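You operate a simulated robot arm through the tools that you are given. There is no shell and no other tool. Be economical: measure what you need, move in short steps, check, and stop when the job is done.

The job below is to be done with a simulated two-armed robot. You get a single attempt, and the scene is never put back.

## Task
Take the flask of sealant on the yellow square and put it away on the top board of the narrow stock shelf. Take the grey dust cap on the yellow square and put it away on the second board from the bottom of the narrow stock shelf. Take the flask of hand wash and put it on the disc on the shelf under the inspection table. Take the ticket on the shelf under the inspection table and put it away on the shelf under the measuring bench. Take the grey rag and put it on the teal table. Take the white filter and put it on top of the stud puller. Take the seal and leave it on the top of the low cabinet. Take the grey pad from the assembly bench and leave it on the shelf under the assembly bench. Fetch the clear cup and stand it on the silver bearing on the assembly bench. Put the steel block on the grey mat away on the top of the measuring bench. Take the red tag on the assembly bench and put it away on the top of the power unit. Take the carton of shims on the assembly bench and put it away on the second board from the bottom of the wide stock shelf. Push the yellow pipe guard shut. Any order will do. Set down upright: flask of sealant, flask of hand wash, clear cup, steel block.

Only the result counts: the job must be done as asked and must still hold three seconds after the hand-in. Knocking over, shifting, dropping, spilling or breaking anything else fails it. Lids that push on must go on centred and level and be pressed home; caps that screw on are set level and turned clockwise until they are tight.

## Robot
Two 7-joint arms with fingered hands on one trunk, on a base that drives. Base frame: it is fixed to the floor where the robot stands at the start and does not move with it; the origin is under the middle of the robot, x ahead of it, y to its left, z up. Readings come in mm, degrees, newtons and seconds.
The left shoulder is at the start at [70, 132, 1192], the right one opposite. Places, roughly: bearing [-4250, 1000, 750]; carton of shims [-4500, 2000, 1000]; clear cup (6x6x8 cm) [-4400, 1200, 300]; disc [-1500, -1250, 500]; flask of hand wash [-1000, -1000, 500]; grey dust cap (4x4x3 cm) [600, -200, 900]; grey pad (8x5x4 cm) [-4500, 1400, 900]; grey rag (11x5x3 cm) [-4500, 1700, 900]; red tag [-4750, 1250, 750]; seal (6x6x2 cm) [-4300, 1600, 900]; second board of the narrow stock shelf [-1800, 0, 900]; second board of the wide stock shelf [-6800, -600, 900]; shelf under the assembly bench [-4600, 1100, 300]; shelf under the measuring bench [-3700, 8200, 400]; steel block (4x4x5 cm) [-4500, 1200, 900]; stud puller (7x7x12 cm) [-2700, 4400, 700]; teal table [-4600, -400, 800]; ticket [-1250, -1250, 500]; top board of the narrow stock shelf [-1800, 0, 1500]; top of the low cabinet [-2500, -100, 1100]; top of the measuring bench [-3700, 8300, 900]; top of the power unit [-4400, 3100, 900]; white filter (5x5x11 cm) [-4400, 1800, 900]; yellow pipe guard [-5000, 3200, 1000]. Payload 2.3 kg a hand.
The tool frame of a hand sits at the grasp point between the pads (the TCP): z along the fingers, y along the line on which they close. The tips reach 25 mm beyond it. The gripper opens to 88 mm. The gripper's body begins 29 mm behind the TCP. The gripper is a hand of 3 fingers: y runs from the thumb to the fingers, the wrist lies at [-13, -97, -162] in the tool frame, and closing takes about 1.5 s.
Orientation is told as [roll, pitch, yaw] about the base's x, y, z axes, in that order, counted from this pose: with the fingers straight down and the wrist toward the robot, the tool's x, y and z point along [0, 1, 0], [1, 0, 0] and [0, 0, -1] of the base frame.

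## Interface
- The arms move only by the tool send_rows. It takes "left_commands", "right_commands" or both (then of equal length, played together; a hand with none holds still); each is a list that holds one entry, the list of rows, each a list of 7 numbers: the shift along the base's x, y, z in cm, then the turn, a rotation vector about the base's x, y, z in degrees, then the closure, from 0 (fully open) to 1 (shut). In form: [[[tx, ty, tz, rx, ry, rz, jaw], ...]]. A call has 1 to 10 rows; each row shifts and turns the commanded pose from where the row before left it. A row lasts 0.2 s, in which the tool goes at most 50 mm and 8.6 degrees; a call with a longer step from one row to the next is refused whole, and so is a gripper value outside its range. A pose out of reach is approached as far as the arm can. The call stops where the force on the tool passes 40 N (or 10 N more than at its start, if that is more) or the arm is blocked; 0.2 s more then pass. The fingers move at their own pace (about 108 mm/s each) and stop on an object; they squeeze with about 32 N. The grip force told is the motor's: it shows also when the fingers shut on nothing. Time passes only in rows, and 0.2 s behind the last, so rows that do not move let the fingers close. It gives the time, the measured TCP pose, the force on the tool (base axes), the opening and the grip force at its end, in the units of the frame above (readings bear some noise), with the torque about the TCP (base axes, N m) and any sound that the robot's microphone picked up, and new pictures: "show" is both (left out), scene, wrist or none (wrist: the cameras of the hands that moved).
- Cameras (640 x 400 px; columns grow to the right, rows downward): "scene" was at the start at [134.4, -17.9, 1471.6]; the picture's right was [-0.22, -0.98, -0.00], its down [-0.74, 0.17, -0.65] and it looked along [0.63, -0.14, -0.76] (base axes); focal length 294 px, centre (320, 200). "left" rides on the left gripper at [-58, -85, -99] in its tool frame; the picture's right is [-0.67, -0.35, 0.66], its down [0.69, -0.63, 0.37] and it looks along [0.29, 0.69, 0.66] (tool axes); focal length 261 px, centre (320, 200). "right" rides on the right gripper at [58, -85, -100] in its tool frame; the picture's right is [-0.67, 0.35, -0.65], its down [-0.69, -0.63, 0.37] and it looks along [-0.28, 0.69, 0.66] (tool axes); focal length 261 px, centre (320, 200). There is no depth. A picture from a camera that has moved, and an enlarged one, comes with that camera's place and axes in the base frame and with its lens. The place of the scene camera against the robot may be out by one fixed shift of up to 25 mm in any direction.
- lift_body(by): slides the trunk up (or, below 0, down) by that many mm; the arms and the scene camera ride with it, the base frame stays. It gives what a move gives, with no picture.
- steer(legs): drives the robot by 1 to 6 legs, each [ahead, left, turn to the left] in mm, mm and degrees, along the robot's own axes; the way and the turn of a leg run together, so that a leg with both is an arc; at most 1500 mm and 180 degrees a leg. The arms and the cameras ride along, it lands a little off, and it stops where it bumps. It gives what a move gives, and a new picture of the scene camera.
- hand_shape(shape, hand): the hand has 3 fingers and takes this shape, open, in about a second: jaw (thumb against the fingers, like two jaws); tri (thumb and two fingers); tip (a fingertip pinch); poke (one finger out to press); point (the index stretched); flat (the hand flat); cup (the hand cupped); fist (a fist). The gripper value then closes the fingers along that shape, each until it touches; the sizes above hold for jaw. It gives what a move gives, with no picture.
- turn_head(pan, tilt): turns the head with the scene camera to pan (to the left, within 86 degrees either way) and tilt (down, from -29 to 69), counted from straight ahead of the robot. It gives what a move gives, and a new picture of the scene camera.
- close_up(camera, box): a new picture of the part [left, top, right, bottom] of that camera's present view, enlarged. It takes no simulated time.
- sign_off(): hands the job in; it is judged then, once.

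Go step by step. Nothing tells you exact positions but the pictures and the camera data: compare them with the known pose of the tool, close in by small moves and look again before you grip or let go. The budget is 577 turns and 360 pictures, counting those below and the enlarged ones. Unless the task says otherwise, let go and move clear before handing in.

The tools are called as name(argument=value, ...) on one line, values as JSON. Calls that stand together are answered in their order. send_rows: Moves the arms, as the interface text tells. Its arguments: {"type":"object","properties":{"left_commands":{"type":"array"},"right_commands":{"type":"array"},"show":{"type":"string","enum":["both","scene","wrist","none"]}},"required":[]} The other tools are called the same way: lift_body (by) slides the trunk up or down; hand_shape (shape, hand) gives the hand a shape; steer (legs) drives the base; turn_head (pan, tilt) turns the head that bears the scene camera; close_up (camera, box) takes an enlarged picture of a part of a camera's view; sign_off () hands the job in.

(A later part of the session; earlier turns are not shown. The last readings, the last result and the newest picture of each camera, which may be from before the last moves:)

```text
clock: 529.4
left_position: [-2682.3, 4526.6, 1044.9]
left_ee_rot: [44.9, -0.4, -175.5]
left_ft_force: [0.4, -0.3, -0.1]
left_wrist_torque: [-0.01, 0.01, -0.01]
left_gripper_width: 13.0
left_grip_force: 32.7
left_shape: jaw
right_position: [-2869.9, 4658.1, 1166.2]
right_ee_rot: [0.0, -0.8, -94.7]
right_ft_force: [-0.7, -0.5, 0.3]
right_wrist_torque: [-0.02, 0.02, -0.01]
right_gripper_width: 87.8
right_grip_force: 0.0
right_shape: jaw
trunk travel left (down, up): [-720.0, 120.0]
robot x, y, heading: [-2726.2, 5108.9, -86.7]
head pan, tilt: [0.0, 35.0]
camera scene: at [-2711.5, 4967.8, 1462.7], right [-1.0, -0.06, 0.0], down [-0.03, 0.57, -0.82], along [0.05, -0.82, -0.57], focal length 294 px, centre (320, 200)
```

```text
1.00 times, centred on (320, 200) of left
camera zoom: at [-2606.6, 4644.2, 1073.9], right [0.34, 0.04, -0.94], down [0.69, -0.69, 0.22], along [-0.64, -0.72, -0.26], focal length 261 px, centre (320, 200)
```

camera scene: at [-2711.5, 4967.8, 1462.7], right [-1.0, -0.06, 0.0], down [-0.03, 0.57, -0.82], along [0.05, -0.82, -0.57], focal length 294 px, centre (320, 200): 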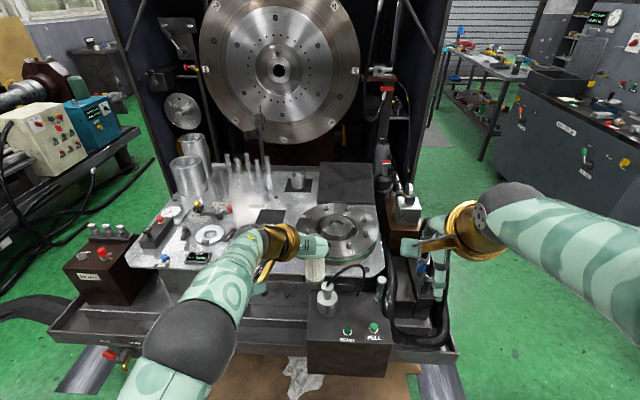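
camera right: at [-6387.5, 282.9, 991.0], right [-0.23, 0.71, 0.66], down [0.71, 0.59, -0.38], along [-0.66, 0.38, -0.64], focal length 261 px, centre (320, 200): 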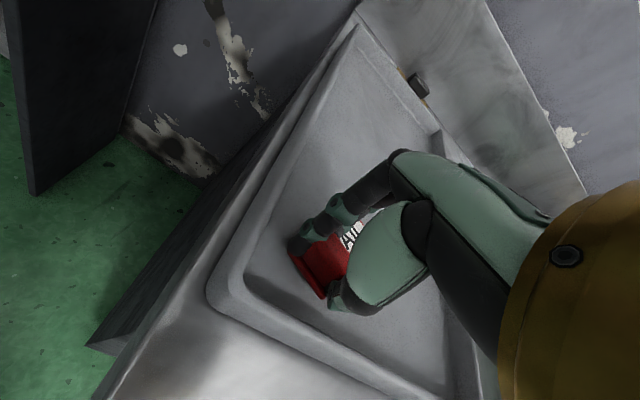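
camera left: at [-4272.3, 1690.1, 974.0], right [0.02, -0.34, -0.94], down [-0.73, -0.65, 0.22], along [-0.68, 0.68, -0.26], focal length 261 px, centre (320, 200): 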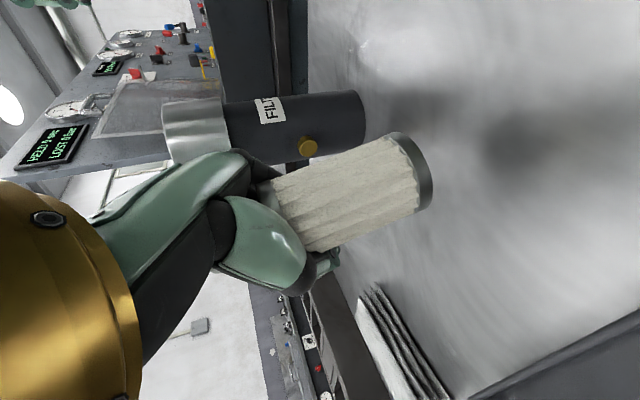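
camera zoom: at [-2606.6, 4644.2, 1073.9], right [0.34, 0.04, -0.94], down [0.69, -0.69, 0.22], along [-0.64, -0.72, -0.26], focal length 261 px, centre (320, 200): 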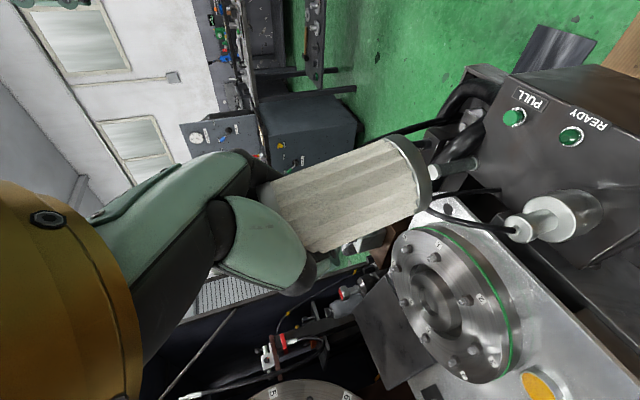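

The filter leans about 9°. I'll correct that, lower the trunk and move closer.

send_rows(left_commands=[[[0, 0, 0, -4.5, 0, 0, 1], [0, 0, 0, -4.5, 0, 0, 1], [0, 0, 0, 0, 0, 0, 1]]], show="none")

lift_body(by=-140)

steer(legs=[[140, 0, 0]])

close_up(camera="left", box=[0, 0, 640, 400])

```text
clock: 530.2
left_position: [-2683.2, 4526.4, 1045.4]
left_ee_rot: [53.9, -1.1, -175.5]
left_ft_force: [-0.5, 0.5, -1.1]
left_wrist_torque: [-0.01, -0.02, 0.0]
left_gripper_width: 12.9
left_grip_force: 31.5
left_shape: jaw
right_position: [-2869.7, 4657.0, 1166.8]
right_ee_rot: [0.1, -0.8, -94.7]
right_ft_force: [-0.1, 0.1, 0.0]
right_wrist_torque: [-0.01, -0.01, -0.02]
right_gripper_width: 87.8
right_grip_force: 0.2
right_shape: jaw
trunk travel left (down, up): [-720.0, 120.0]
robot x, y, heading: [-2728.8, 5108.5, -86.7]
head pan, tilt: [0.0, 35.0]
```

```text
clock: 531.9
left_position: [-2683.3, 4526.0, 904.6]
left_ee_rot: [53.9, -1.2, -175.5]
left_ft_force: [-0.4, -0.3, -1.4]
left_wrist_torque: [0.01, 0.01, 0.04]
left_gripper_width: 13.2
left_grip_force: 32.0
left_shape: jaw
right_position: [-2870.9, 4657.6, 1025.6]
right_ee_rot: [0.1, -0.9, -94.8]
right_ft_force: [0.6, -0.1, 0.2]
right_wrist_torque: [0.03, -0.03, -0.02]
right_gripper_width: 87.8
right_grip_force: 0.0
right_shape: jaw
trunk travel left (down, up): [-580.0, 260.0]
robot x, y, heading: [-2727.8, 5102.7, -86.9]
head pan, tilt: [0.0, 35.0]
```

```text
clock: 533.2
left_position: [-2675.4, 4391.4, 906.3]
left_ee_rot: [53.9, -1.1, -175.5]
left_ft_force: [-0.2, -0.4, -0.9]
left_wrist_torque: [-0.05, -0.02, 0.03]
left_gripper_width: 12.8
left_grip_force: 32.4
left_shape: jaw
right_position: [-2862.0, 4521.7, 1025.5]
right_ee_rot: [0.1, -0.9, -94.8]
right_ft_force: [-0.1, 0.5, 0.3]
right_wrist_torque: [-0.02, -0.01, -0.01]
right_gripper_width: 87.6
right_grip_force: 0.2
right_shape: jaw
trunk travel left (down, up): [-580.0, 260.0]
robot x, y, heading: [-2721.5, 4970.4, -86.9]
head pan, tilt: [0.0, 35.0]
camera scene: at [-2704.2, 4832.5, 1322.9], right [-1.0, -0.06, 0.0], down [-0.03, 0.57, -0.82], along [0.05, -0.82, -0.57], focal length 294 px, centre (320, 200)
```

scene: 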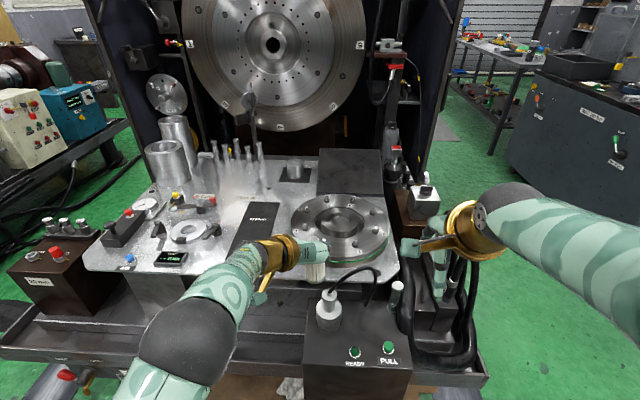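

```text
1.00 times, centred on (320, 200) of left
camera zoom: at [-2599.7, 4511.4, 915.8], right [0.34, -0.11, -0.93], down [0.69, -0.65, 0.33], along [-0.64, -0.75, -0.15], focal length 261 px, centre (320, 200)
```

zoom: 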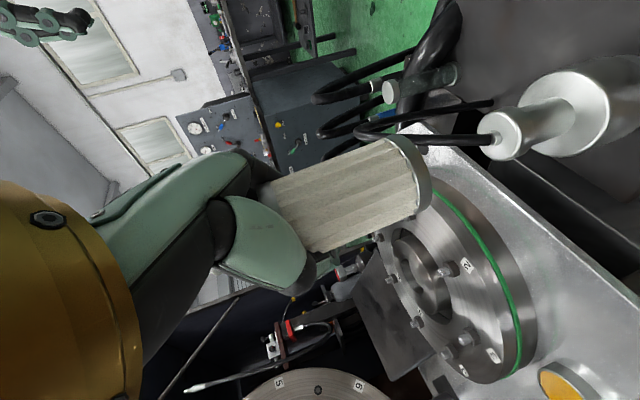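

The filter is upright now. The puller's top is at about [-2693,4402,775] and the filter's base at about [-2672,4423,850]. I'll shift over it and descend partway.

send_rows(left_commands=[[[-1.1, -1.0, 0, 0, 0, 0, 1], [-1.0, -1.0, 0, 0, 0, 0, 1], [0, 0, -1.5, 0, 0, 0, 1], [0, 0, -1.5, 0, 0, 0, 1], [0, 0, -1.5, 0, 0, 0, 1], [0, 0, 0, 0, 0, 0, 1]]], show="wrist")

close_up(camera="scene", box=[260, 220, 400, 340])

```text
clock: 534.6
left_position: [-2697.2, 4370.4, 859.7]
left_ee_rot: [53.9, -1.1, -175.5]
left_ft_force: [0.1, 0.6, -0.9]
left_wrist_torque: [-0.05, -0.03, 0.03]
left_gripper_width: 12.9
left_grip_force: 31.9
left_shape: jaw
right_position: [-2861.0, 4519.7, 1025.9]
right_ee_rot: [0.2, -1.0, -94.8]
right_ft_force: [-0.4, -0.4, 0.7]
right_wrist_torque: [-0.05, 0.0, 0.0]
right_gripper_width: 87.7
right_grip_force: 0.0
right_shape: jaw
trunk travel left (down, up): [-580.0, 260.0]
robot x, y, heading: [-2721.5, 4975.0, -86.8]
head pan, tilt: [0.0, 35.0]
camera left: at [-2620.7, 4490.3, 871.0], right [0.34, -0.11, -0.93], down [0.69, -0.65, 0.33], along [-0.64, -0.75, -0.15], focal length 261 px, centre (320, 200)
```

left: 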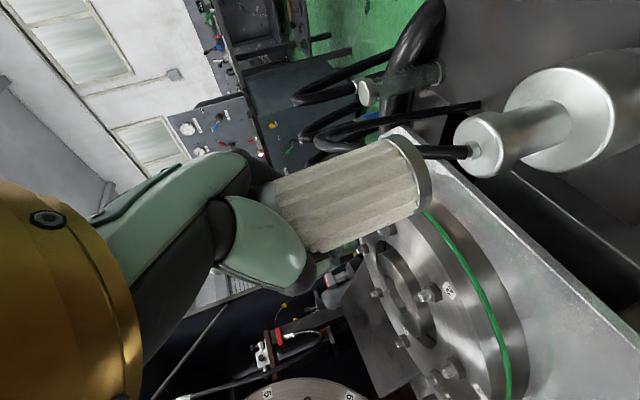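

```text
3.33 times, centred on (330, 280) of scene
camera zoom: at [-2704.2, 4831.1, 1322.7], right [-1.0, -0.06, 0.0], down [-0.03, 0.57, -0.82], along [0.05, -0.82, -0.57], focal length 981 px, centre (287, -67)
```

zoom: 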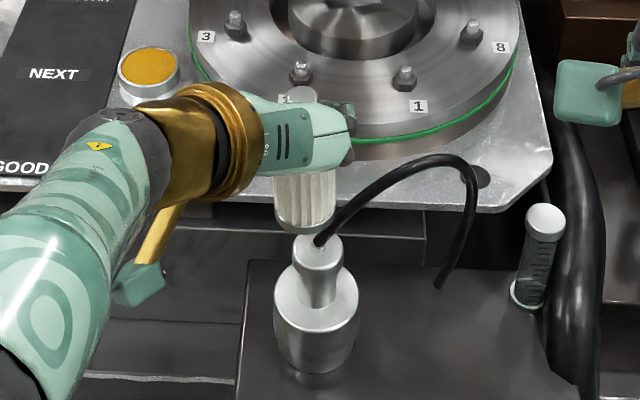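

Offset is about (-9,-5) mm with about 42 mm to descend. I'll correct and lower further.

send_rows(left_commands=[[[-0.9, -0.5, 0, 0, 0, 0, 1], [0, 0, -1.3, 0, 0, 0, 1], [0, 0, -1.2, 0, 0, 0, 1], [0, 0, 0, 0, 0, 0, 1]]], show="wrist")

close_up(camera="scene", box=[270, 230, 390, 320])

```text
clock: 535.6
left_position: [-2704.9, 4364.4, 834.5]
left_ee_rot: [53.8, -1.0, -175.5]
left_ft_force: [0.1, 0.1, -1.1]
left_wrist_torque: [0.02, 0.0, 0.01]
left_gripper_width: 13.2
left_grip_force: 32.2
left_shape: jaw
right_position: [-2862.0, 4520.4, 1025.4]
right_ee_rot: [0.1, -1.0, -94.8]
right_ft_force: [-0.6, -0.2, -0.1]
right_wrist_torque: [0.01, 0.0, 0.02]
right_gripper_width: 87.7
right_grip_force: 0.1
right_shape: jaw
trunk travel left (down, up): [-580.0, 260.0]
robot x, y, heading: [-2719.5, 4972.3, -86.9]
head pan, tilt: [0.0, 35.0]
camera left: at [-2629.4, 4485.9, 845.5], right [0.34, -0.11, -0.93], down [0.69, -0.65, 0.33], along [-0.64, -0.75, -0.15], focal length 261 px, centre (320, 200)
```

left: 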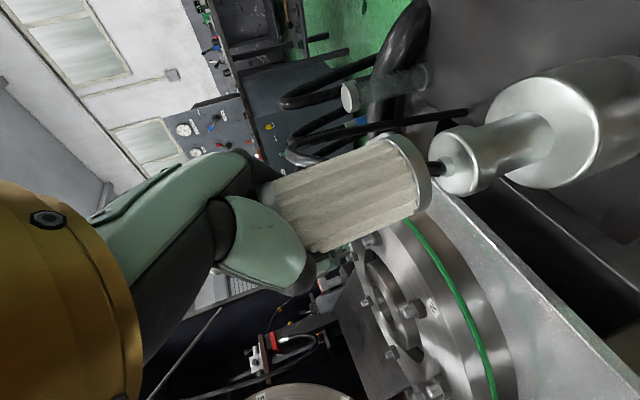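

```text
4.44 times, centred on (330, 275) of scene
camera zoom: at [-2704.2, 4831.0, 1322.7], right [-1.0, -0.06, 0.0], down [-0.03, 0.57, -0.82], along [0.05, -0.82, -0.57], focal length 1308 px, centre (276, -133)
```

zoom: 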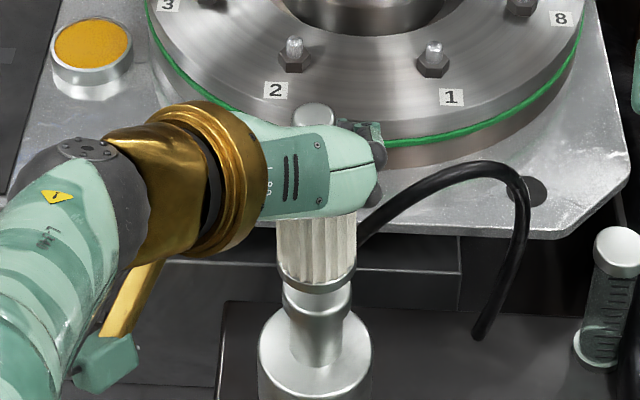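

send_rows(left_commands=[[[0, -0.55, 0, 0, 0, 0, 1], [0, 0, -1.0, 0, 0, 0, 1], [0, 0, -0.7, 0, 0, 0, 1], [0, 0, 0, 0, 0, 0, 1]]], show="wrist")

```text
clock: 536.6
left_position: [-2705.3, 4359.0, 817.5]
left_ee_rot: [53.9, -1.2, -175.5]
left_ft_force: [0.7, 0.2, -0.7]
left_wrist_torque: [-0.01, -0.01, -0.02]
left_gripper_width: 13.1
left_grip_force: 31.8
left_shape: jaw
right_position: [-2862.6, 4521.2, 1025.3]
right_ee_rot: [0.0, -0.9, -94.8]
right_ft_force: [0.2, 0.2, 0.4]
right_wrist_torque: [0.03, 0.03, 0.02]
right_gripper_width: 87.7
right_grip_force: 0.1
right_shape: jaw
trunk travel left (down, up): [-580.0, 260.0]
robot x, y, heading: [-2720.2, 4969.2, -86.7]
head pan, tilt: [0.0, 35.0]
camera left: at [-2629.5, 4480.1, 828.7], right [0.34, -0.11, -0.93], down [0.69, -0.65, 0.33], along [-0.64, -0.75, -0.15], focal length 261 px, centre (320, 200)
```

left: 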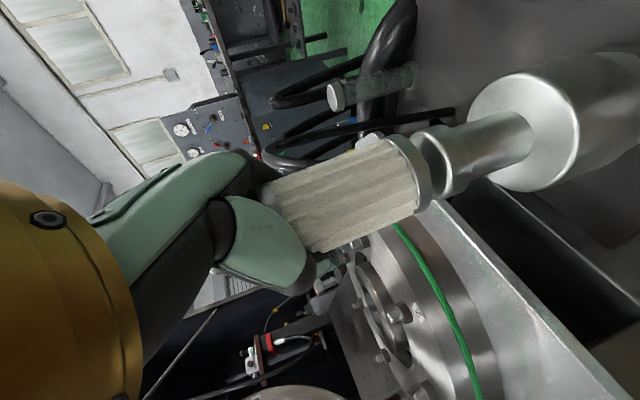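

Nicely aligned. Lowering gently to touch.

send_rows(left_commands=[[[0, -0.2, -0.4, 0, 0, 0, 1], [0, 0, -0.3, 0, 0, 0, 1], [0, 0, 0, 0, 0, 0, 1]]], show="none")

send_rows(left_commands=[[[0, 0, -0.3, 0, 0, 0, 1], [0, 0, 0, 0, 0, 0, 1]]], show="none")

send_rows(left_commands=[[[0, 0, -0.2, 0, 0, 0, 1], [0, 0, 0, 0, 0, 0, 1]]], show="wrist")

```text
clock: 537.4
left_position: [-2706.2, 4358.7, 814.0]
left_ee_rot: [53.9, -1.0, -175.5]
left_ft_force: [1.1, -0.4, -0.5]
left_wrist_torque: [0.01, 0.03, 0.01]
left_gripper_width: 12.8
left_grip_force: 31.6
left_shape: jaw
left hand out of reach, approached as far as the arm can: row 2
right_position: [-2861.7, 4520.5, 1026.3]
right_ee_rot: [0.0, -0.9, -94.8]
right_ft_force: [0.6, 0.1, 0.9]
right_wrist_torque: [0.0, -0.02, 0.0]
right_gripper_width: 87.9
right_grip_force: 0.1
right_shape: jaw
trunk travel left (down, up): [-580.0, 260.0]
robot x, y, heading: [-2721.8, 4972.3, -87.0]
head pan, tilt: [0.0, 35.0]
```

```text
clock: 538.0
left_position: [-2705.7, 4359.2, 810.7]
left_ee_rot: [53.8, -1.0, -175.4]
left_ft_force: [0.4, 0.2, 0.3]
left_wrist_torque: [-0.01, 0.0, 0.01]
left_gripper_width: 12.9
left_grip_force: 32.1
left_shape: jaw
right_position: [-2862.3, 4520.4, 1024.1]
right_ee_rot: [0.1, -0.9, -94.8]
right_ft_force: [0.4, -0.1, 0.5]
right_wrist_torque: [-0.02, 0.01, 0.01]
right_gripper_width: 87.8
right_grip_force: 0.2
right_shape: jaw
trunk travel left (down, up): [-580.0, 260.0]
robot x, y, heading: [-2720.6, 4969.1, -86.9]
head pan, tilt: [0.0, 35.0]
```

```text
clock: 538.6
left_position: [-2706.6, 4359.7, 809.5]
left_ee_rot: [53.9, -1.1, -175.5]
left_ft_force: [-0.3, 0.2, -1.2]
left_wrist_torque: [-0.01, -0.02, 0.03]
left_gripper_width: 13.2
left_grip_force: 31.4
left_shape: jaw
right_position: [-2862.0, 4520.9, 1024.5]
right_ee_rot: [0.1, -0.9, -94.9]
right_ft_force: [-0.4, 0.2, 0.3]
right_wrist_torque: [-0.04, 0.02, 0.04]
right_gripper_width: 87.6
right_grip_force: 0.1
right_shape: jaw
trunk travel left (down, up): [-580.0, 260.0]
robot x, y, heading: [-2721.8, 4975.1, -86.7]
head pan, tilt: [0.0, 35.0]
camera left: at [-2630.9, 4480.6, 819.6], right [0.34, -0.11, -0.93], down [0.69, -0.65, 0.33], along [-0.64, -0.75, -0.15], focal length 261 px, centre (320, 200)
```

left: 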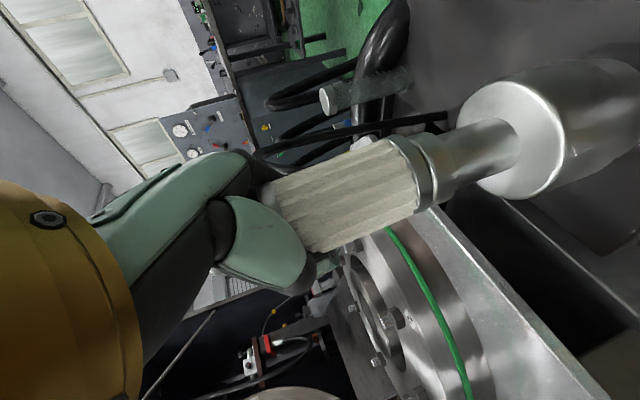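

The arm is at its reach limit, so I'll use the trunk for the last millimetres.

lift_body(by=-3)

lift_body(by=-2)

```text
clock: 539.1
left_position: [-2707.6, 4360.6, 806.7]
left_ee_rot: [54.1, -1.1, -175.5]
left_ft_force: [-0.4, 1.8, 4.7]
left_wrist_torque: [0.05, -0.03, 0.01]
left_gripper_width: 12.9
left_grip_force: 31.8
left_shape: jaw
right_position: [-2861.6, 4521.6, 1023.8]
right_ee_rot: [0.1, -0.8, -94.8]
right_ft_force: [0.8, -0.2, -0.1]
right_wrist_torque: [-0.04, 0.02, 0.0]
right_gripper_width: 87.4
right_grip_force: 0.1
right_shape: jaw
trunk travel left (down, up): [-577.0, 263.0]
robot x, y, heading: [-2720.7, 4969.2, -86.8]
head pan, tilt: [0.0, 35.0]
```

```text
clock: 539.6
left_position: [-2708.1, 4361.0, 807.4]
left_ee_rot: [54.1, -1.2, -175.6]
left_ft_force: [-2.6, -0.3, 10.8]
left_wrist_torque: [0.18, -0.07, 0.02]
left_gripper_width: 12.9
left_grip_force: 32.0
left_shape: jaw
right_position: [-2862.0, 4523.5, 1021.7]
right_ee_rot: [0.1, -1.0, -94.8]
right_ft_force: [-0.3, -0.5, 0.1]
right_wrist_torque: [0.02, -0.02, -0.03]
right_gripper_width: 87.8
right_grip_force: 0.0
right_shape: jaw
trunk travel left (down, up): [-575.0, 265.0]
robot x, y, heading: [-2717.7, 4969.5, -86.6]
head pan, tilt: [0.0, 35.0]
```

Contact. I'll check the alignment before release.

lift_body(by=1)

close_up(camera="left", box=[240, 80, 560, 280])

close_up(camera="scene", box=[270, 230, 390, 330])

```text
clock: 540.1
left_position: [-2707.6, 4362.4, 807.8]
left_ee_rot: [54.0, -1.1, -175.5]
left_ft_force: [-1.3, -0.8, 9.9]
left_wrist_torque: [0.1, -0.07, 0.04]
left_gripper_width: 12.6
left_grip_force: 32.4
left_shape: jaw
right_position: [-2863.5, 4523.0, 1022.9]
right_ee_rot: [0.1, -1.0, -94.8]
right_ft_force: [0.3, 0.1, 0.4]
right_wrist_torque: [0.0, -0.02, 0.0]
right_gripper_width: 87.9
right_grip_force: 0.0
right_shape: jaw
trunk travel left (down, up): [-576.0, 264.0]
robot x, y, heading: [-2720.0, 4969.4, -86.7]
head pan, tilt: [0.0, 35.0]
```

```text
2.00 times, centred on (400, 180) of left
camera zoom: at [-2631.4, 4482.5, 817.2], right [0.34, -0.11, -0.93], down [0.69, -0.65, 0.33], along [-0.64, -0.75, -0.14], focal length 521 px, centre (160, 240)
```

zoom: 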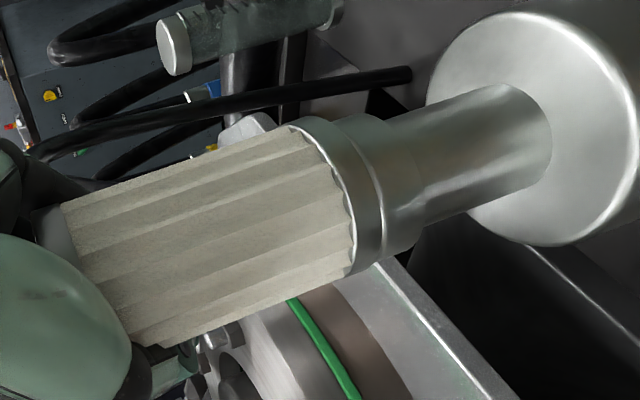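

```text
4.00 times, centred on (330, 280) of scene
camera zoom: at [-2704.9, 4834.2, 1319.1], right [-1.0, -0.06, 0.0], down [-0.03, 0.57, -0.82], along [0.05, -0.82, -0.57], focal length 1177 px, centre (280, -120)
```

zoom: 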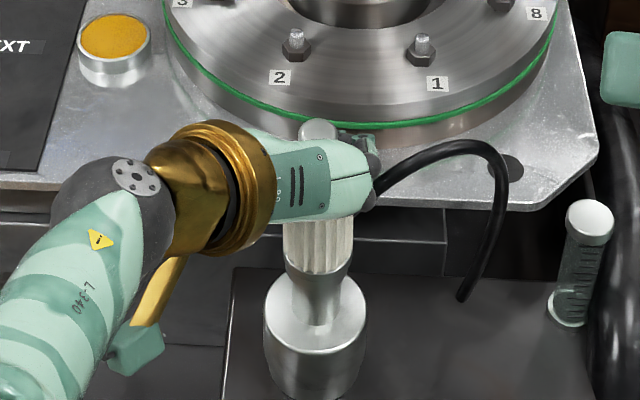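

Centred and flush on the boss. I'll open slowly.

send_rows(left_commands=[[[0, 0, 0, 0, 0, 0, 0.85], [0, 0, 0, 0, 0, 0, 0.7], [0, 0, 0, 0, 0, 0, 0.5], [0, 0, 0, 0, 0, 0, 0.3], [0, 0, 0, 0, 0, 0, 0.1], [0, 0, 0, 0, 0, 0, 0], [0, 0, 0, 0, 0, 0, 0]]], show="wrist")

close_up(camera="scene", box=[270, 230, 390, 330])

```text
clock: 541.8
left_position: [-2706.4, 4360.4, 805.6]
left_ee_rot: [53.9, -1.1, -175.5]
left_ft_force: [-0.3, -0.1, 0.0]
left_wrist_torque: [-0.02, 0.0, 0.0]
left_gripper_width: 88.0
left_grip_force: 0.0
left_shape: jaw
right_position: [-2861.6, 4521.6, 1021.1]
right_ee_rot: [0.1, -0.9, -94.8]
right_ft_force: [0.1, 0.3, 0.1]
right_wrist_torque: [-0.01, 0.0, -0.01]
right_gripper_width: 87.9
right_grip_force: 0.0
right_shape: jaw
trunk travel left (down, up): [-576.0, 264.0]
robot x, y, heading: [-2724.9, 4967.8, -86.8]
head pan, tilt: [0.0, 35.0]
camera left: at [-2630.9, 4480.7, 815.8], right [0.34, -0.11, -0.93], down [0.69, -0.65, 0.33], along [-0.64, -0.75, -0.15], focal length 261 px, centre (320, 200)
```

left: 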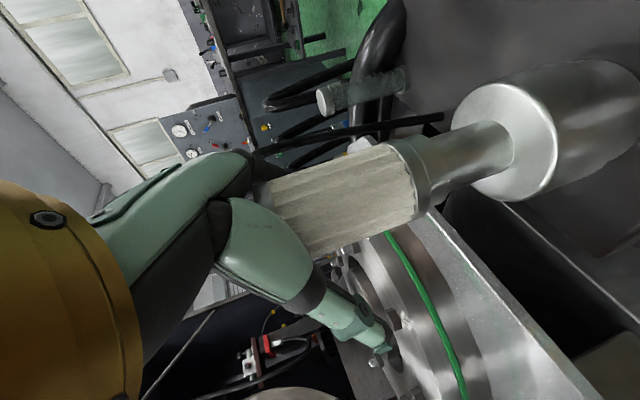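

```text
4.00 times, centred on (330, 280) of scene
camera zoom: at [-2704.1, 4831.0, 1318.7], right [-1.0, -0.06, 0.0], down [-0.03, 0.57, -0.82], along [0.05, -0.82, -0.57], focal length 1177 px, centre (280, -120)
```

zoom: 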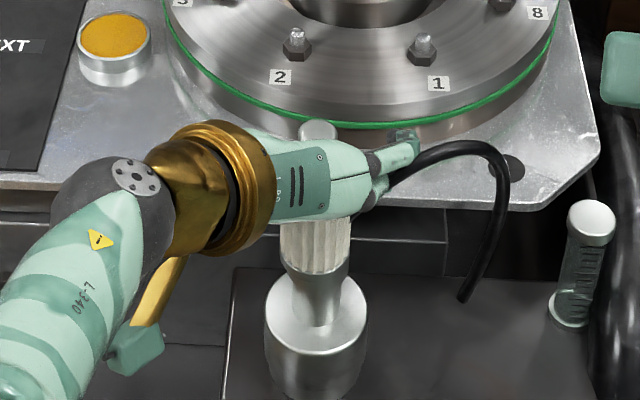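

It stands on its own. I'll withdraw straight back.

send_rows(left_commands=[[[0, 1, 0.2, 0, 0, 0, 0], [0, 1.5, 0.4, 0, 0, 0, 0], [0, 2, 0.6, 0, 0, 0, 0], [0, 2.5, 0.8, 0, 0, 0, 0], [0, 3, 1, 0, 0, 0, 0]]], show="scene")

close_up(camera="scene", box=[250, 210, 410, 330])

```text
clock: 543.0
left_position: [-2709.2, 4452.9, 833.4]
left_ee_rot: [53.9, -1.1, -175.6]
left_ft_force: [0.0, 0.2, 0.1]
left_wrist_torque: [0.01, 0.0, -0.02]
left_gripper_width: 87.9
left_grip_force: 0.0
left_shape: jaw
left hand out of reach, approached as far as the arm can: row 1, 2
right_position: [-2862.7, 4521.1, 1021.6]
right_ee_rot: [0.0, -0.9, -94.7]
right_ft_force: [-0.1, 0.8, 0.1]
right_wrist_torque: [0.04, 0.0, 0.01]
right_gripper_width: 87.6
right_grip_force: 0.1
right_shape: jaw
trunk travel left (down, up): [-576.0, 264.0]
robot x, y, heading: [-2720.5, 4970.1, -86.8]
head pan, tilt: [0.0, 35.0]
camera scene: at [-2704.1, 4832.0, 1318.8], right [-1.0, -0.06, 0.0], down [-0.03, 0.57, -0.82], along [0.05, -0.82, -0.57], focal length 294 px, centre (320, 200)
```

scene: 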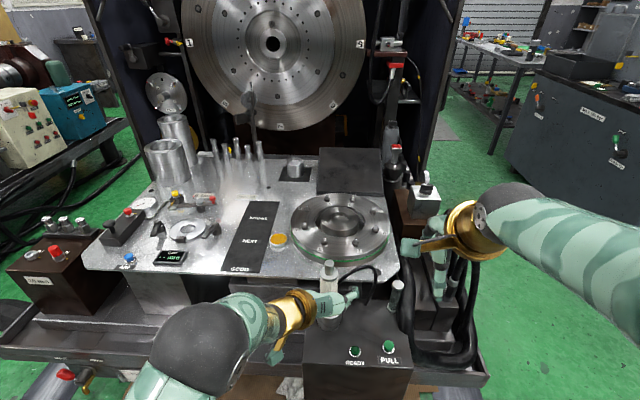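

```text
3.33 times, centred on (330, 270) of scene
camera zoom: at [-2704.1, 4832.0, 1318.8], right [-1.0, -0.06, 0.0], down [-0.03, 0.57, -0.82], along [0.05, -0.82, -0.57], focal length 981 px, centre (287, -33)
```

zoom: 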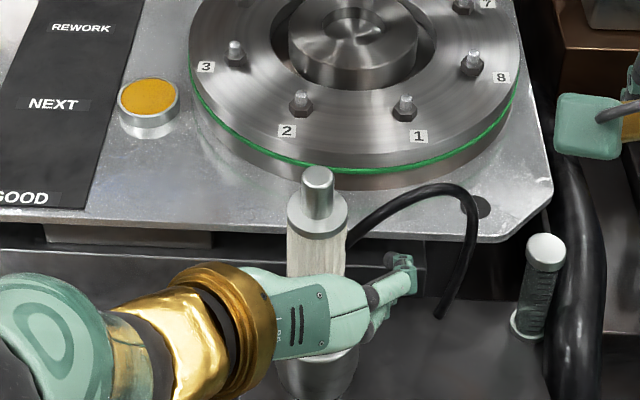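

It's still standing. I'll back the robot away and confirm.

steer(legs=[[-350, 0, -3]])

close_up(camera="scene", box=[250, 130, 410, 250])

```text
clock: 545.2
left_position: [-2744.1, 4798.4, 832.1]
left_ee_rot: [54.0, -1.1, -178.3]
left_ft_force: [0.8, 0.1, -0.2]
left_wrist_torque: [0.01, 0.01, 0.02]
left_gripper_width: 87.8
left_grip_force: 0.0
left_shape: jaw
right_position: [-2895.9, 4873.3, 1021.3]
right_ee_rot: [0.1, -0.8, -97.7]
right_ft_force: [0.0, 0.3, -0.3]
right_wrist_torque: [-0.02, -0.02, -0.01]
right_gripper_width: 87.7
right_grip_force: 0.1
right_shape: jaw
trunk travel left (down, up): [-576.0, 264.0]
robot x, y, heading: [-2733.6, 5317.5, -89.4]
head pan, tilt: [0.0, 35.0]
camera scene: at [-2721.8, 5175.6, 1318.7], right [-1.0, -0.01, 0.0], down [0.0, 0.57, -0.82], along [0.01, -0.82, -0.57], focal length 294 px, centre (320, 200)
```

scene: 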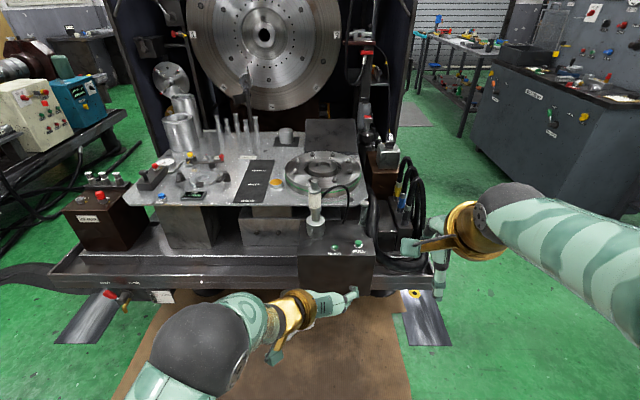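

```text
3.33 times, centred on (330, 190) of scene
camera zoom: at [-2721.8, 5175.6, 1318.7], right [-1.0, -0.01, 0.0], down [0.0, 0.57, -0.82], along [0.01, -0.82, -0.57], focal length 981 px, centre (287, 233)
```

zoom: 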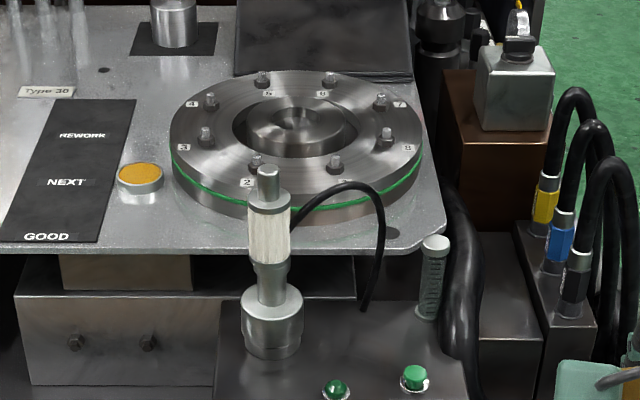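

The filter stands on the stud puller, so nine are done. I'll return to the assembly bench for the pad, seal, rag and cup.

lift_body(by=160)

steer(legs=[[0, -1030, -0.6], [1400, 0, 0], [1400, 0, 0], [880, 200, 0], [0, 0, -90]])

turn_head(pan=0, tilt=42)

```text
clock: 547.0
left_position: [-2744.3, 4797.7, 993.1]
left_ee_rot: [53.9, -1.1, -178.3]
left_ft_force: [0.1, 0.6, -0.1]
left_wrist_torque: [-0.01, 0.0, -0.02]
left_gripper_width: 88.0
left_grip_force: 0.1
left_shape: jaw
right_position: [-2895.4, 4873.5, 1182.3]
right_ee_rot: [0.1, -0.8, -97.6]
right_ft_force: [-0.4, 0.4, -0.1]
right_wrist_torque: [0.01, 0.0, 0.01]
right_gripper_width: 87.6
right_grip_force: 0.1
right_shape: jaw
trunk travel left (down, up): [-736.0, 104.0]
robot x, y, heading: [-2731.9, 5315.7, -89.6]
head pan, tilt: [0.0, 35.0]
```

```text
clock: 573.6
left_position: [-4129.0, 1681.8, 993.3]
left_ee_rot: [54.0, -1.0, 89.3]
left_ft_force: [0.4, -0.7, -0.3]
left_wrist_torque: [0.0, -0.02, -0.02]
left_gripper_width: 87.7
left_grip_force: 0.1
left_shape: jaw
right_position: [-4048.4, 1829.2, 1181.6]
right_ee_rot: [0.1, -0.9, 170.0]
right_ft_force: [0.1, -0.8, 0.3]
right_wrist_torque: [0.01, -0.03, 0.02]
right_gripper_width: 87.8
right_grip_force: 0.2
right_shape: jaw
trunk travel left (down, up): [-736.0, 104.0]
robot x, y, heading: [-3618.6, 1644.7, 177.8]
head pan, tilt: [0.0, 35.0]
camera scene: at [-3743.5, 1651.9, 1478.7], right [0.03, 1.0, 0.0], down [0.57, -0.02, -0.82], along [-0.82, 0.03, -0.57], focal length 294 px, centre (320, 200)
```

scene: 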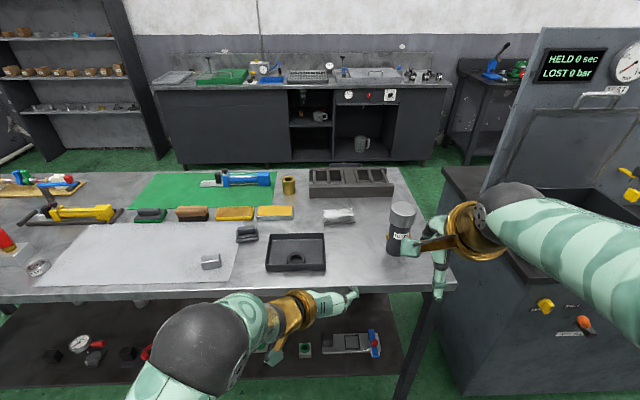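

```text
clock: 574.3
left_position: [-4130.2, 1682.4, 993.2]
left_ee_rot: [53.9, -1.1, 89.3]
left_ft_force: [0.3, 0.8, 0.3]
left_wrist_torque: [-0.01, 0.0, -0.02]
left_gripper_width: 88.0
left_grip_force: 0.0
left_shape: jaw
right_position: [-4049.9, 1829.5, 1182.0]
right_ee_rot: [0.1, -0.9, 170.1]
right_ft_force: [-0.3, 0.7, 0.6]
right_wrist_torque: [-0.05, 0.02, 0.02]
right_gripper_width: 87.8
right_grip_force: 0.2
right_shape: jaw
trunk travel left (down, up): [-736.0, 104.0]
robot x, y, heading: [-3611.1, 1648.5, 178.0]
head pan, tilt: [0.0, 42.0]
camera scene: at [-3739.0, 1652.0, 1468.3], right [0.03, 1.0, 0.0], down [0.67, -0.02, -0.74], along [-0.74, 0.03, -0.67], focal length 294 px, centre (320, 200)
```

scene: 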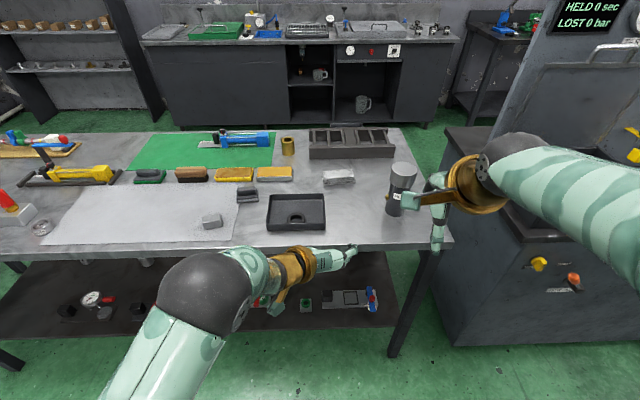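

I'll take the seal with the left hand and then the rag with the right. I'll adjust the left tilt, lower the trunk and approach.

send_rows(left_commands=[[[0, 0, 3, -0.2, -4.5, 0, 0], [0, 0, 3, -0.2, -4.5, 0, 0], [0, 0, 3, 0, 0, 0, 0]]], show="none")

lift_body(by=-120)

steer(legs=[[170, 20, 2]])

close_up(camera="left", box=[0, 0, 640, 400])

```text
clock: 575.1
left_position: [-4128.5, 1684.1, 1083.6]
left_ee_rot: [44.9, -0.8, 89.6]
left_ft_force: [-0.3, 0.8, 0.0]
left_wrist_torque: [0.04, 0.03, 0.02]
left_gripper_width: 87.7
left_grip_force: 0.0
left_shape: jaw
right_position: [-4047.4, 1829.1, 1181.6]
right_ee_rot: [0.2, -0.9, 170.0]
right_ft_force: [0.6, 0.0, 0.3]
right_wrist_torque: [0.01, -0.01, 0.0]
right_gripper_width: 88.0
right_grip_force: 0.0
right_shape: jaw
trunk travel left (down, up): [-736.0, 104.0]
robot x, y, heading: [-3613.8, 1648.2, 177.8]
head pan, tilt: [0.0, 42.0]
```

```text
clock: 576.6
left_position: [-4129.6, 1683.6, 963.6]
left_ee_rot: [44.8, -0.8, 89.5]
left_ft_force: [0.2, 1.1, -1.2]
left_wrist_torque: [-0.01, -0.02, 0.0]
left_gripper_width: 88.0
left_grip_force: 0.0
left_shape: jaw
right_position: [-4049.0, 1829.6, 1062.8]
right_ee_rot: [0.1, -0.9, 170.0]
right_ft_force: [0.4, -0.6, 1.0]
right_wrist_torque: [0.02, 0.04, -0.03]
right_gripper_width: 87.5
right_grip_force: 0.0
right_shape: jaw
trunk travel left (down, up): [-616.0, 224.0]
robot x, y, heading: [-3616.6, 1652.6, 178.3]
head pan, tilt: [0.0, 42.0]
```

```text
clock: 578.1
left_position: [-4298.6, 1650.5, 963.9]
left_ee_rot: [45.0, -0.6, 91.3]
left_ft_force: [0.0, 0.6, 0.1]
left_wrist_torque: [-0.01, 0.04, 0.0]
left_gripper_width: 87.4
left_grip_force: 0.1
left_shape: jaw
right_position: [-4221.7, 1799.5, 1062.4]
right_ee_rot: [0.1, -0.9, 171.8]
right_ft_force: [0.1, -0.4, -0.1]
right_wrist_torque: [0.01, 0.0, -0.01]
right_gripper_width: 87.6
right_grip_force: 0.0
right_shape: jaw
trunk travel left (down, up): [-616.0, 224.0]
robot x, y, heading: [-3782.4, 1629.9, 179.6]
head pan, tilt: [0.0, 42.0]
camera scene: at [-3906.8, 1631.3, 1348.5], right [0.0, 1.0, 0.0], down [0.67, 0.0, -0.74], along [-0.74, 0.0, -0.67], focal length 294 px, centre (320, 200)
```

scene: 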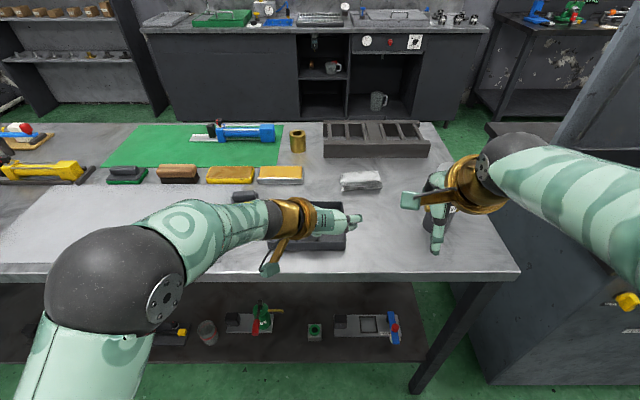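

```text
1.00 times, centred on (320, 200) of left
camera zoom: at [-4185.4, 1568.1, 992.6], right [0.02, -0.34, -0.94], down [-0.73, -0.65, 0.22], along [-0.68, 0.68, -0.26], focal length 261 px, centre (320, 200)
```

zoom: 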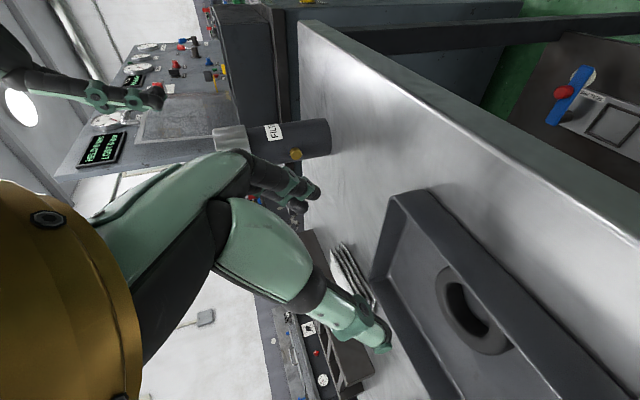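

The seal is at about [-4354,1604]. I'll move to the pre-grasp and then in.

send_rows(left_commands=[[[0, -2.3, 0, 0, 0, 0, 0], [0, -2.3, -1.5, 0, 0, 0, 0], [-0.5, 0, -3, 0, 0, 0, 0], [-1.2, 0, -1.2, 0, 0, 0, 0]]], show="wrist")

```text
clock: 579.1
left_position: [-4317.9, 1603.5, 905.4]
left_ee_rot: [44.9, -0.8, 91.3]
left_ft_force: [-0.3, -0.8, 0.4]
left_wrist_torque: [0.01, 0.0, -0.03]
left_gripper_width: 87.7
left_grip_force: 0.0
left_shape: jaw
right_position: [-4224.0, 1798.2, 1061.5]
right_ee_rot: [0.1, -0.9, 171.8]
right_ft_force: [-0.9, 0.6, 0.3]
right_wrist_torque: [0.01, -0.01, -0.04]
right_gripper_width: 87.9
right_grip_force: 0.0
right_shape: jaw
trunk travel left (down, up): [-616.0, 224.0]
robot x, y, heading: [-3782.5, 1629.7, 180.0]
head pan, tilt: [0.0, 42.0]
camera left: at [-4204.5, 1520.5, 935.3], right [0.02, -0.34, -0.94], down [-0.73, -0.65, 0.22], along [-0.68, 0.68, -0.26], focal length 261 px, centre (320, 200)
```

left: 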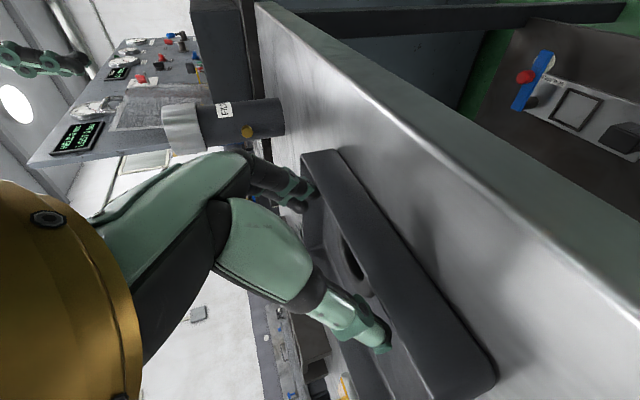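

send_rows(left_commands=[[[-1.1, 0, -1.1, 0, 0, 0, 0], [-1.0, 0, -0.9, 0, 0, 0, 0], [0, 0, 0, 0, 0, 0, 0.3], [0, 0, 0, 0, 0, 0, 0.6], [0, 0, 0, 0, 0, 0, 1], [0, 0, 0, 0, 0, 0, 1], [0, 0, 0, 0, 0, 0, 1]]], show="wrist")

```text
clock: 580.7
left_position: [-4338.6, 1603.4, 887.2]
left_ee_rot: [44.9, -0.8, 91.3]
left_ft_force: [-4.7, 0.8, 5.3]
left_wrist_torque: [0.28, 0.06, -0.07]
left_gripper_width: 44.2
left_grip_force: 32.1
left_shape: jaw
right_position: [-4223.9, 1798.9, 1061.4]
right_ee_rot: [0.0, -0.8, 171.8]
right_ft_force: [0.2, -0.3, 0.7]
right_wrist_torque: [0.02, 0.01, 0.02]
right_gripper_width: 87.4
right_grip_force: 0.2
right_shape: jaw
trunk travel left (down, up): [-616.0, 224.0]
robot x, y, heading: [-3781.9, 1632.1, 179.9]
head pan, tilt: [0.0, 42.0]
camera left: at [-4224.9, 1521.0, 916.1], right [0.02, -0.34, -0.94], down [-0.73, -0.65, 0.22], along [-0.68, 0.68, -0.26], focal length 261 px, centre (320, 200)
```

left: 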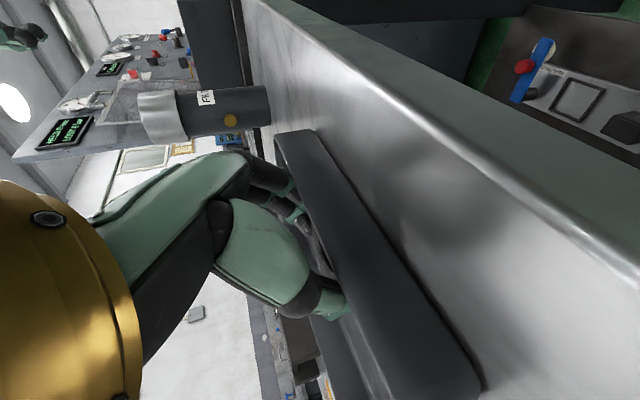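

Gripped at 44 mm. I'll lift out and check.

send_rows(left_commands=[[[0, 0, 0.7, 0, 0, 0, 1], [0, 0, 2, 0, 0, 0, 1], [0, 0, 3, 0, 0, 0, 1], [0, 0, 4, 0, 0, 0, 1], [0, 0, 4, 0, 0, 0, 1]]], show="wrist")

```text
clock: 581.9
left_position: [-4337.1, 1603.2, 1023.3]
left_ee_rot: [44.9, -0.6, 91.3]
left_ft_force: [-0.2, -0.4, 0.3]
left_wrist_torque: [-0.01, 0.01, 0.0]
left_gripper_width: 43.1
left_grip_force: 32.1
left_shape: jaw
right_position: [-4223.2, 1799.8, 1063.5]
right_ee_rot: [0.1, -1.0, 171.8]
right_ft_force: [0.4, 0.3, 0.8]
right_wrist_torque: [-0.01, -0.01, -0.01]
right_gripper_width: 87.5
right_grip_force: 0.0
right_shape: jaw
trunk travel left (down, up): [-616.0, 224.0]
robot x, y, heading: [-3782.5, 1631.0, 179.9]
head pan, tilt: [0.0, 42.0]
camera left: at [-4224.8, 1521.8, 1052.5], right [0.02, -0.34, -0.94], down [-0.73, -0.65, 0.22], along [-0.68, 0.68, -0.26], focal length 261 px, centre (320, 200)
```

left: 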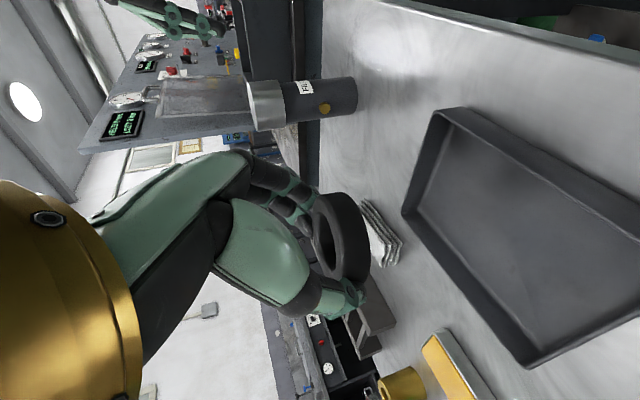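

The seal is held. Next is the rag at about [-4549,1738]; I'll drive closer and tilt the right hand slightly forward.

steer(legs=[[140, 0, 0]])

send_rows(right_commands=[[[-2, -1, -1, 0, 5, 4, 0], [-3, -1, -1, 0, 5, 4, 0], [-3.5, -1, -2, 0, 0, 0, 0], [-3.5, -1, -2, 0, 0, 0, 0], [-3, -1, -2, 0, 0, 0, 0], [-2, -1, -2, 0, 0, 0, 0]]], show="both")

```text
clock: 583.2
left_position: [-4476.5, 1604.1, 1024.5]
left_ee_rot: [45.0, -0.8, 91.3]
left_ft_force: [-0.2, 0.2, -0.5]
left_wrist_torque: [0.0, -0.02, 0.06]
left_gripper_width: 43.3
left_grip_force: 32.3
left_shape: jaw
right_position: [-4361.0, 1799.0, 1062.2]
right_ee_rot: [0.1, -1.1, 171.9]
right_ft_force: [-0.6, 0.2, -0.7]
right_wrist_torque: [0.03, 0.0, 0.03]
right_gripper_width: 87.6
right_grip_force: 0.0
right_shape: jaw
trunk travel left (down, up): [-616.0, 224.0]
robot x, y, heading: [-3919.9, 1629.4, 179.9]
head pan, tilt: [0.0, 42.0]
camera scene: at [-4045.3, 1631.3, 1348.5], right [0.0, 1.0, 0.0], down [0.67, 0.0, -0.74], along [-0.74, 0.0, -0.67], focal length 294 px, centre (320, 200)
```

scene: 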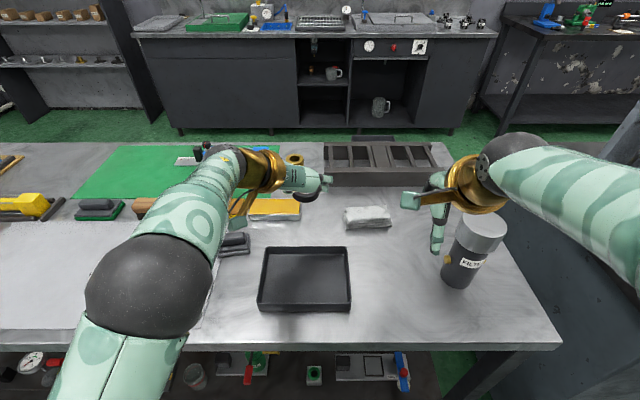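

```text
clock: 584.6
left_position: [-4478.4, 1606.0, 1023.0]
left_ee_rot: [44.8, -0.8, 91.3]
left_ft_force: [0.8, 0.3, 0.5]
left_wrist_torque: [0.0, -0.03, 0.0]
left_gripper_width: 43.1
left_grip_force: 32.2
left_shape: jaw
right_position: [-4534.9, 1738.9, 960.9]
right_ee_rot: [0.8, -10.7, 179.8]
right_ft_force: [0.3, 0.2, 0.8]
right_wrist_torque: [0.02, 0.01, 0.01]
right_gripper_width: 87.6
right_grip_force: 0.0
right_shape: jaw
trunk travel left (down, up): [-616.0, 224.0]
robot x, y, heading: [-3923.7, 1632.7, 180.1]
head pan, tilt: [0.0, 42.0]
camera scene: at [-4049.1, 1631.2, 1348.1], right [0.0, 1.0, 0.0], down [0.67, 0.0, -0.74], along [-0.74, 0.0, -0.67], focal length 294 px, centre (320, 200)
camera right: at [-4431.7, 1682.3, 1044.0], right [-0.22, 0.68, 0.7], down [0.55, 0.68, -0.49], along [-0.8, 0.28, -0.52], focal length 261 px, centre (320, 200)
```

scene: 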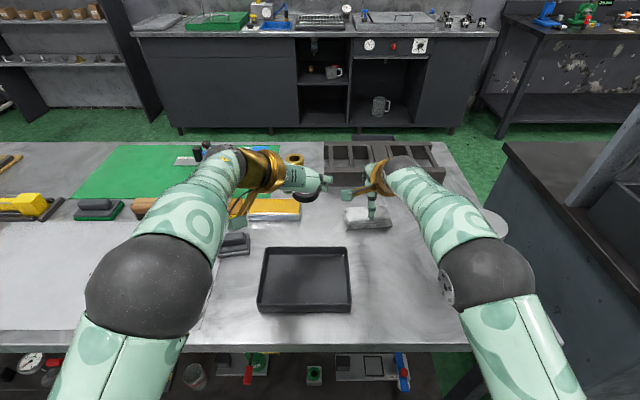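
right: 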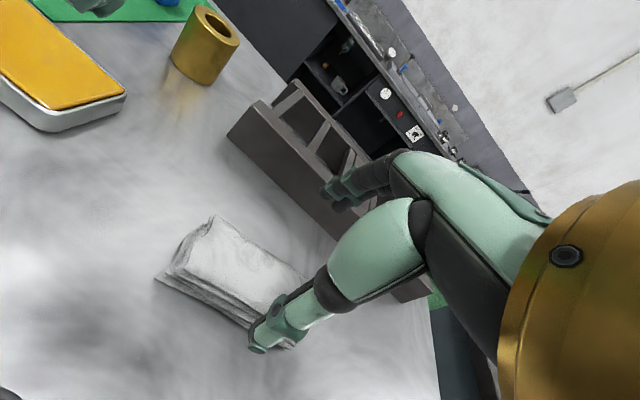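

send_rows(right_commands=[[[-1.1, 0.4, -2.5, 0, 0, 0, 0], [0, 0, -2.5, 0, 0, 0, 0], [0, 0, -1.2, 0, 0, 0, 0], [0, 0, -0.8, 0, 0, 0, 0], [0, 0, 0, 0, 0, 0, 0]]], show="wrist")

```text
clock: 585.8
left_position: [-4477.1, 1603.7, 1023.0]
left_ee_rot: [44.9, -0.7, 91.4]
left_ft_force: [-0.5, -0.3, -0.4]
left_wrist_torque: [-0.01, 0.0, 0.01]
left_gripper_width: 43.0
left_grip_force: 31.7
left_shape: jaw
right_position: [-4542.5, 1742.6, 892.2]
right_ee_rot: [0.8, -11.0, 179.9]
right_ft_force: [-0.4, 0.0, 2.8]
right_wrist_torque: [-0.01, -0.07, -0.04]
right_gripper_width: 88.1
right_grip_force: 0.0
right_shape: jaw
trunk travel left (down, up): [-616.0, 224.0]
robot x, y, heading: [-3921.8, 1632.9, 179.7]
head pan, tilt: [0.0, 42.0]
camera right: at [-4440.1, 1685.9, 973.5], right [-0.22, 0.68, 0.7], down [0.55, 0.68, -0.49], along [-0.81, 0.28, -0.52], focal length 261 px, centre (320, 200)
```

right: 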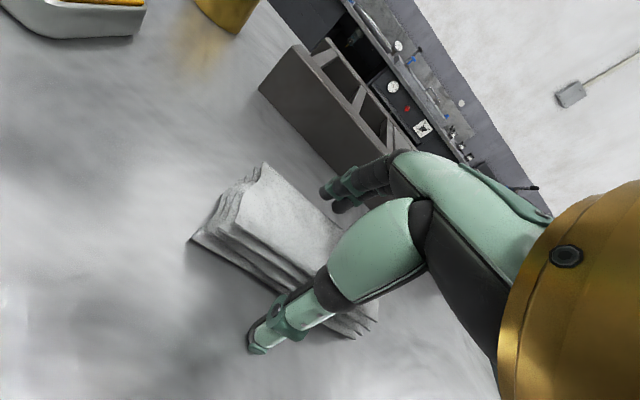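

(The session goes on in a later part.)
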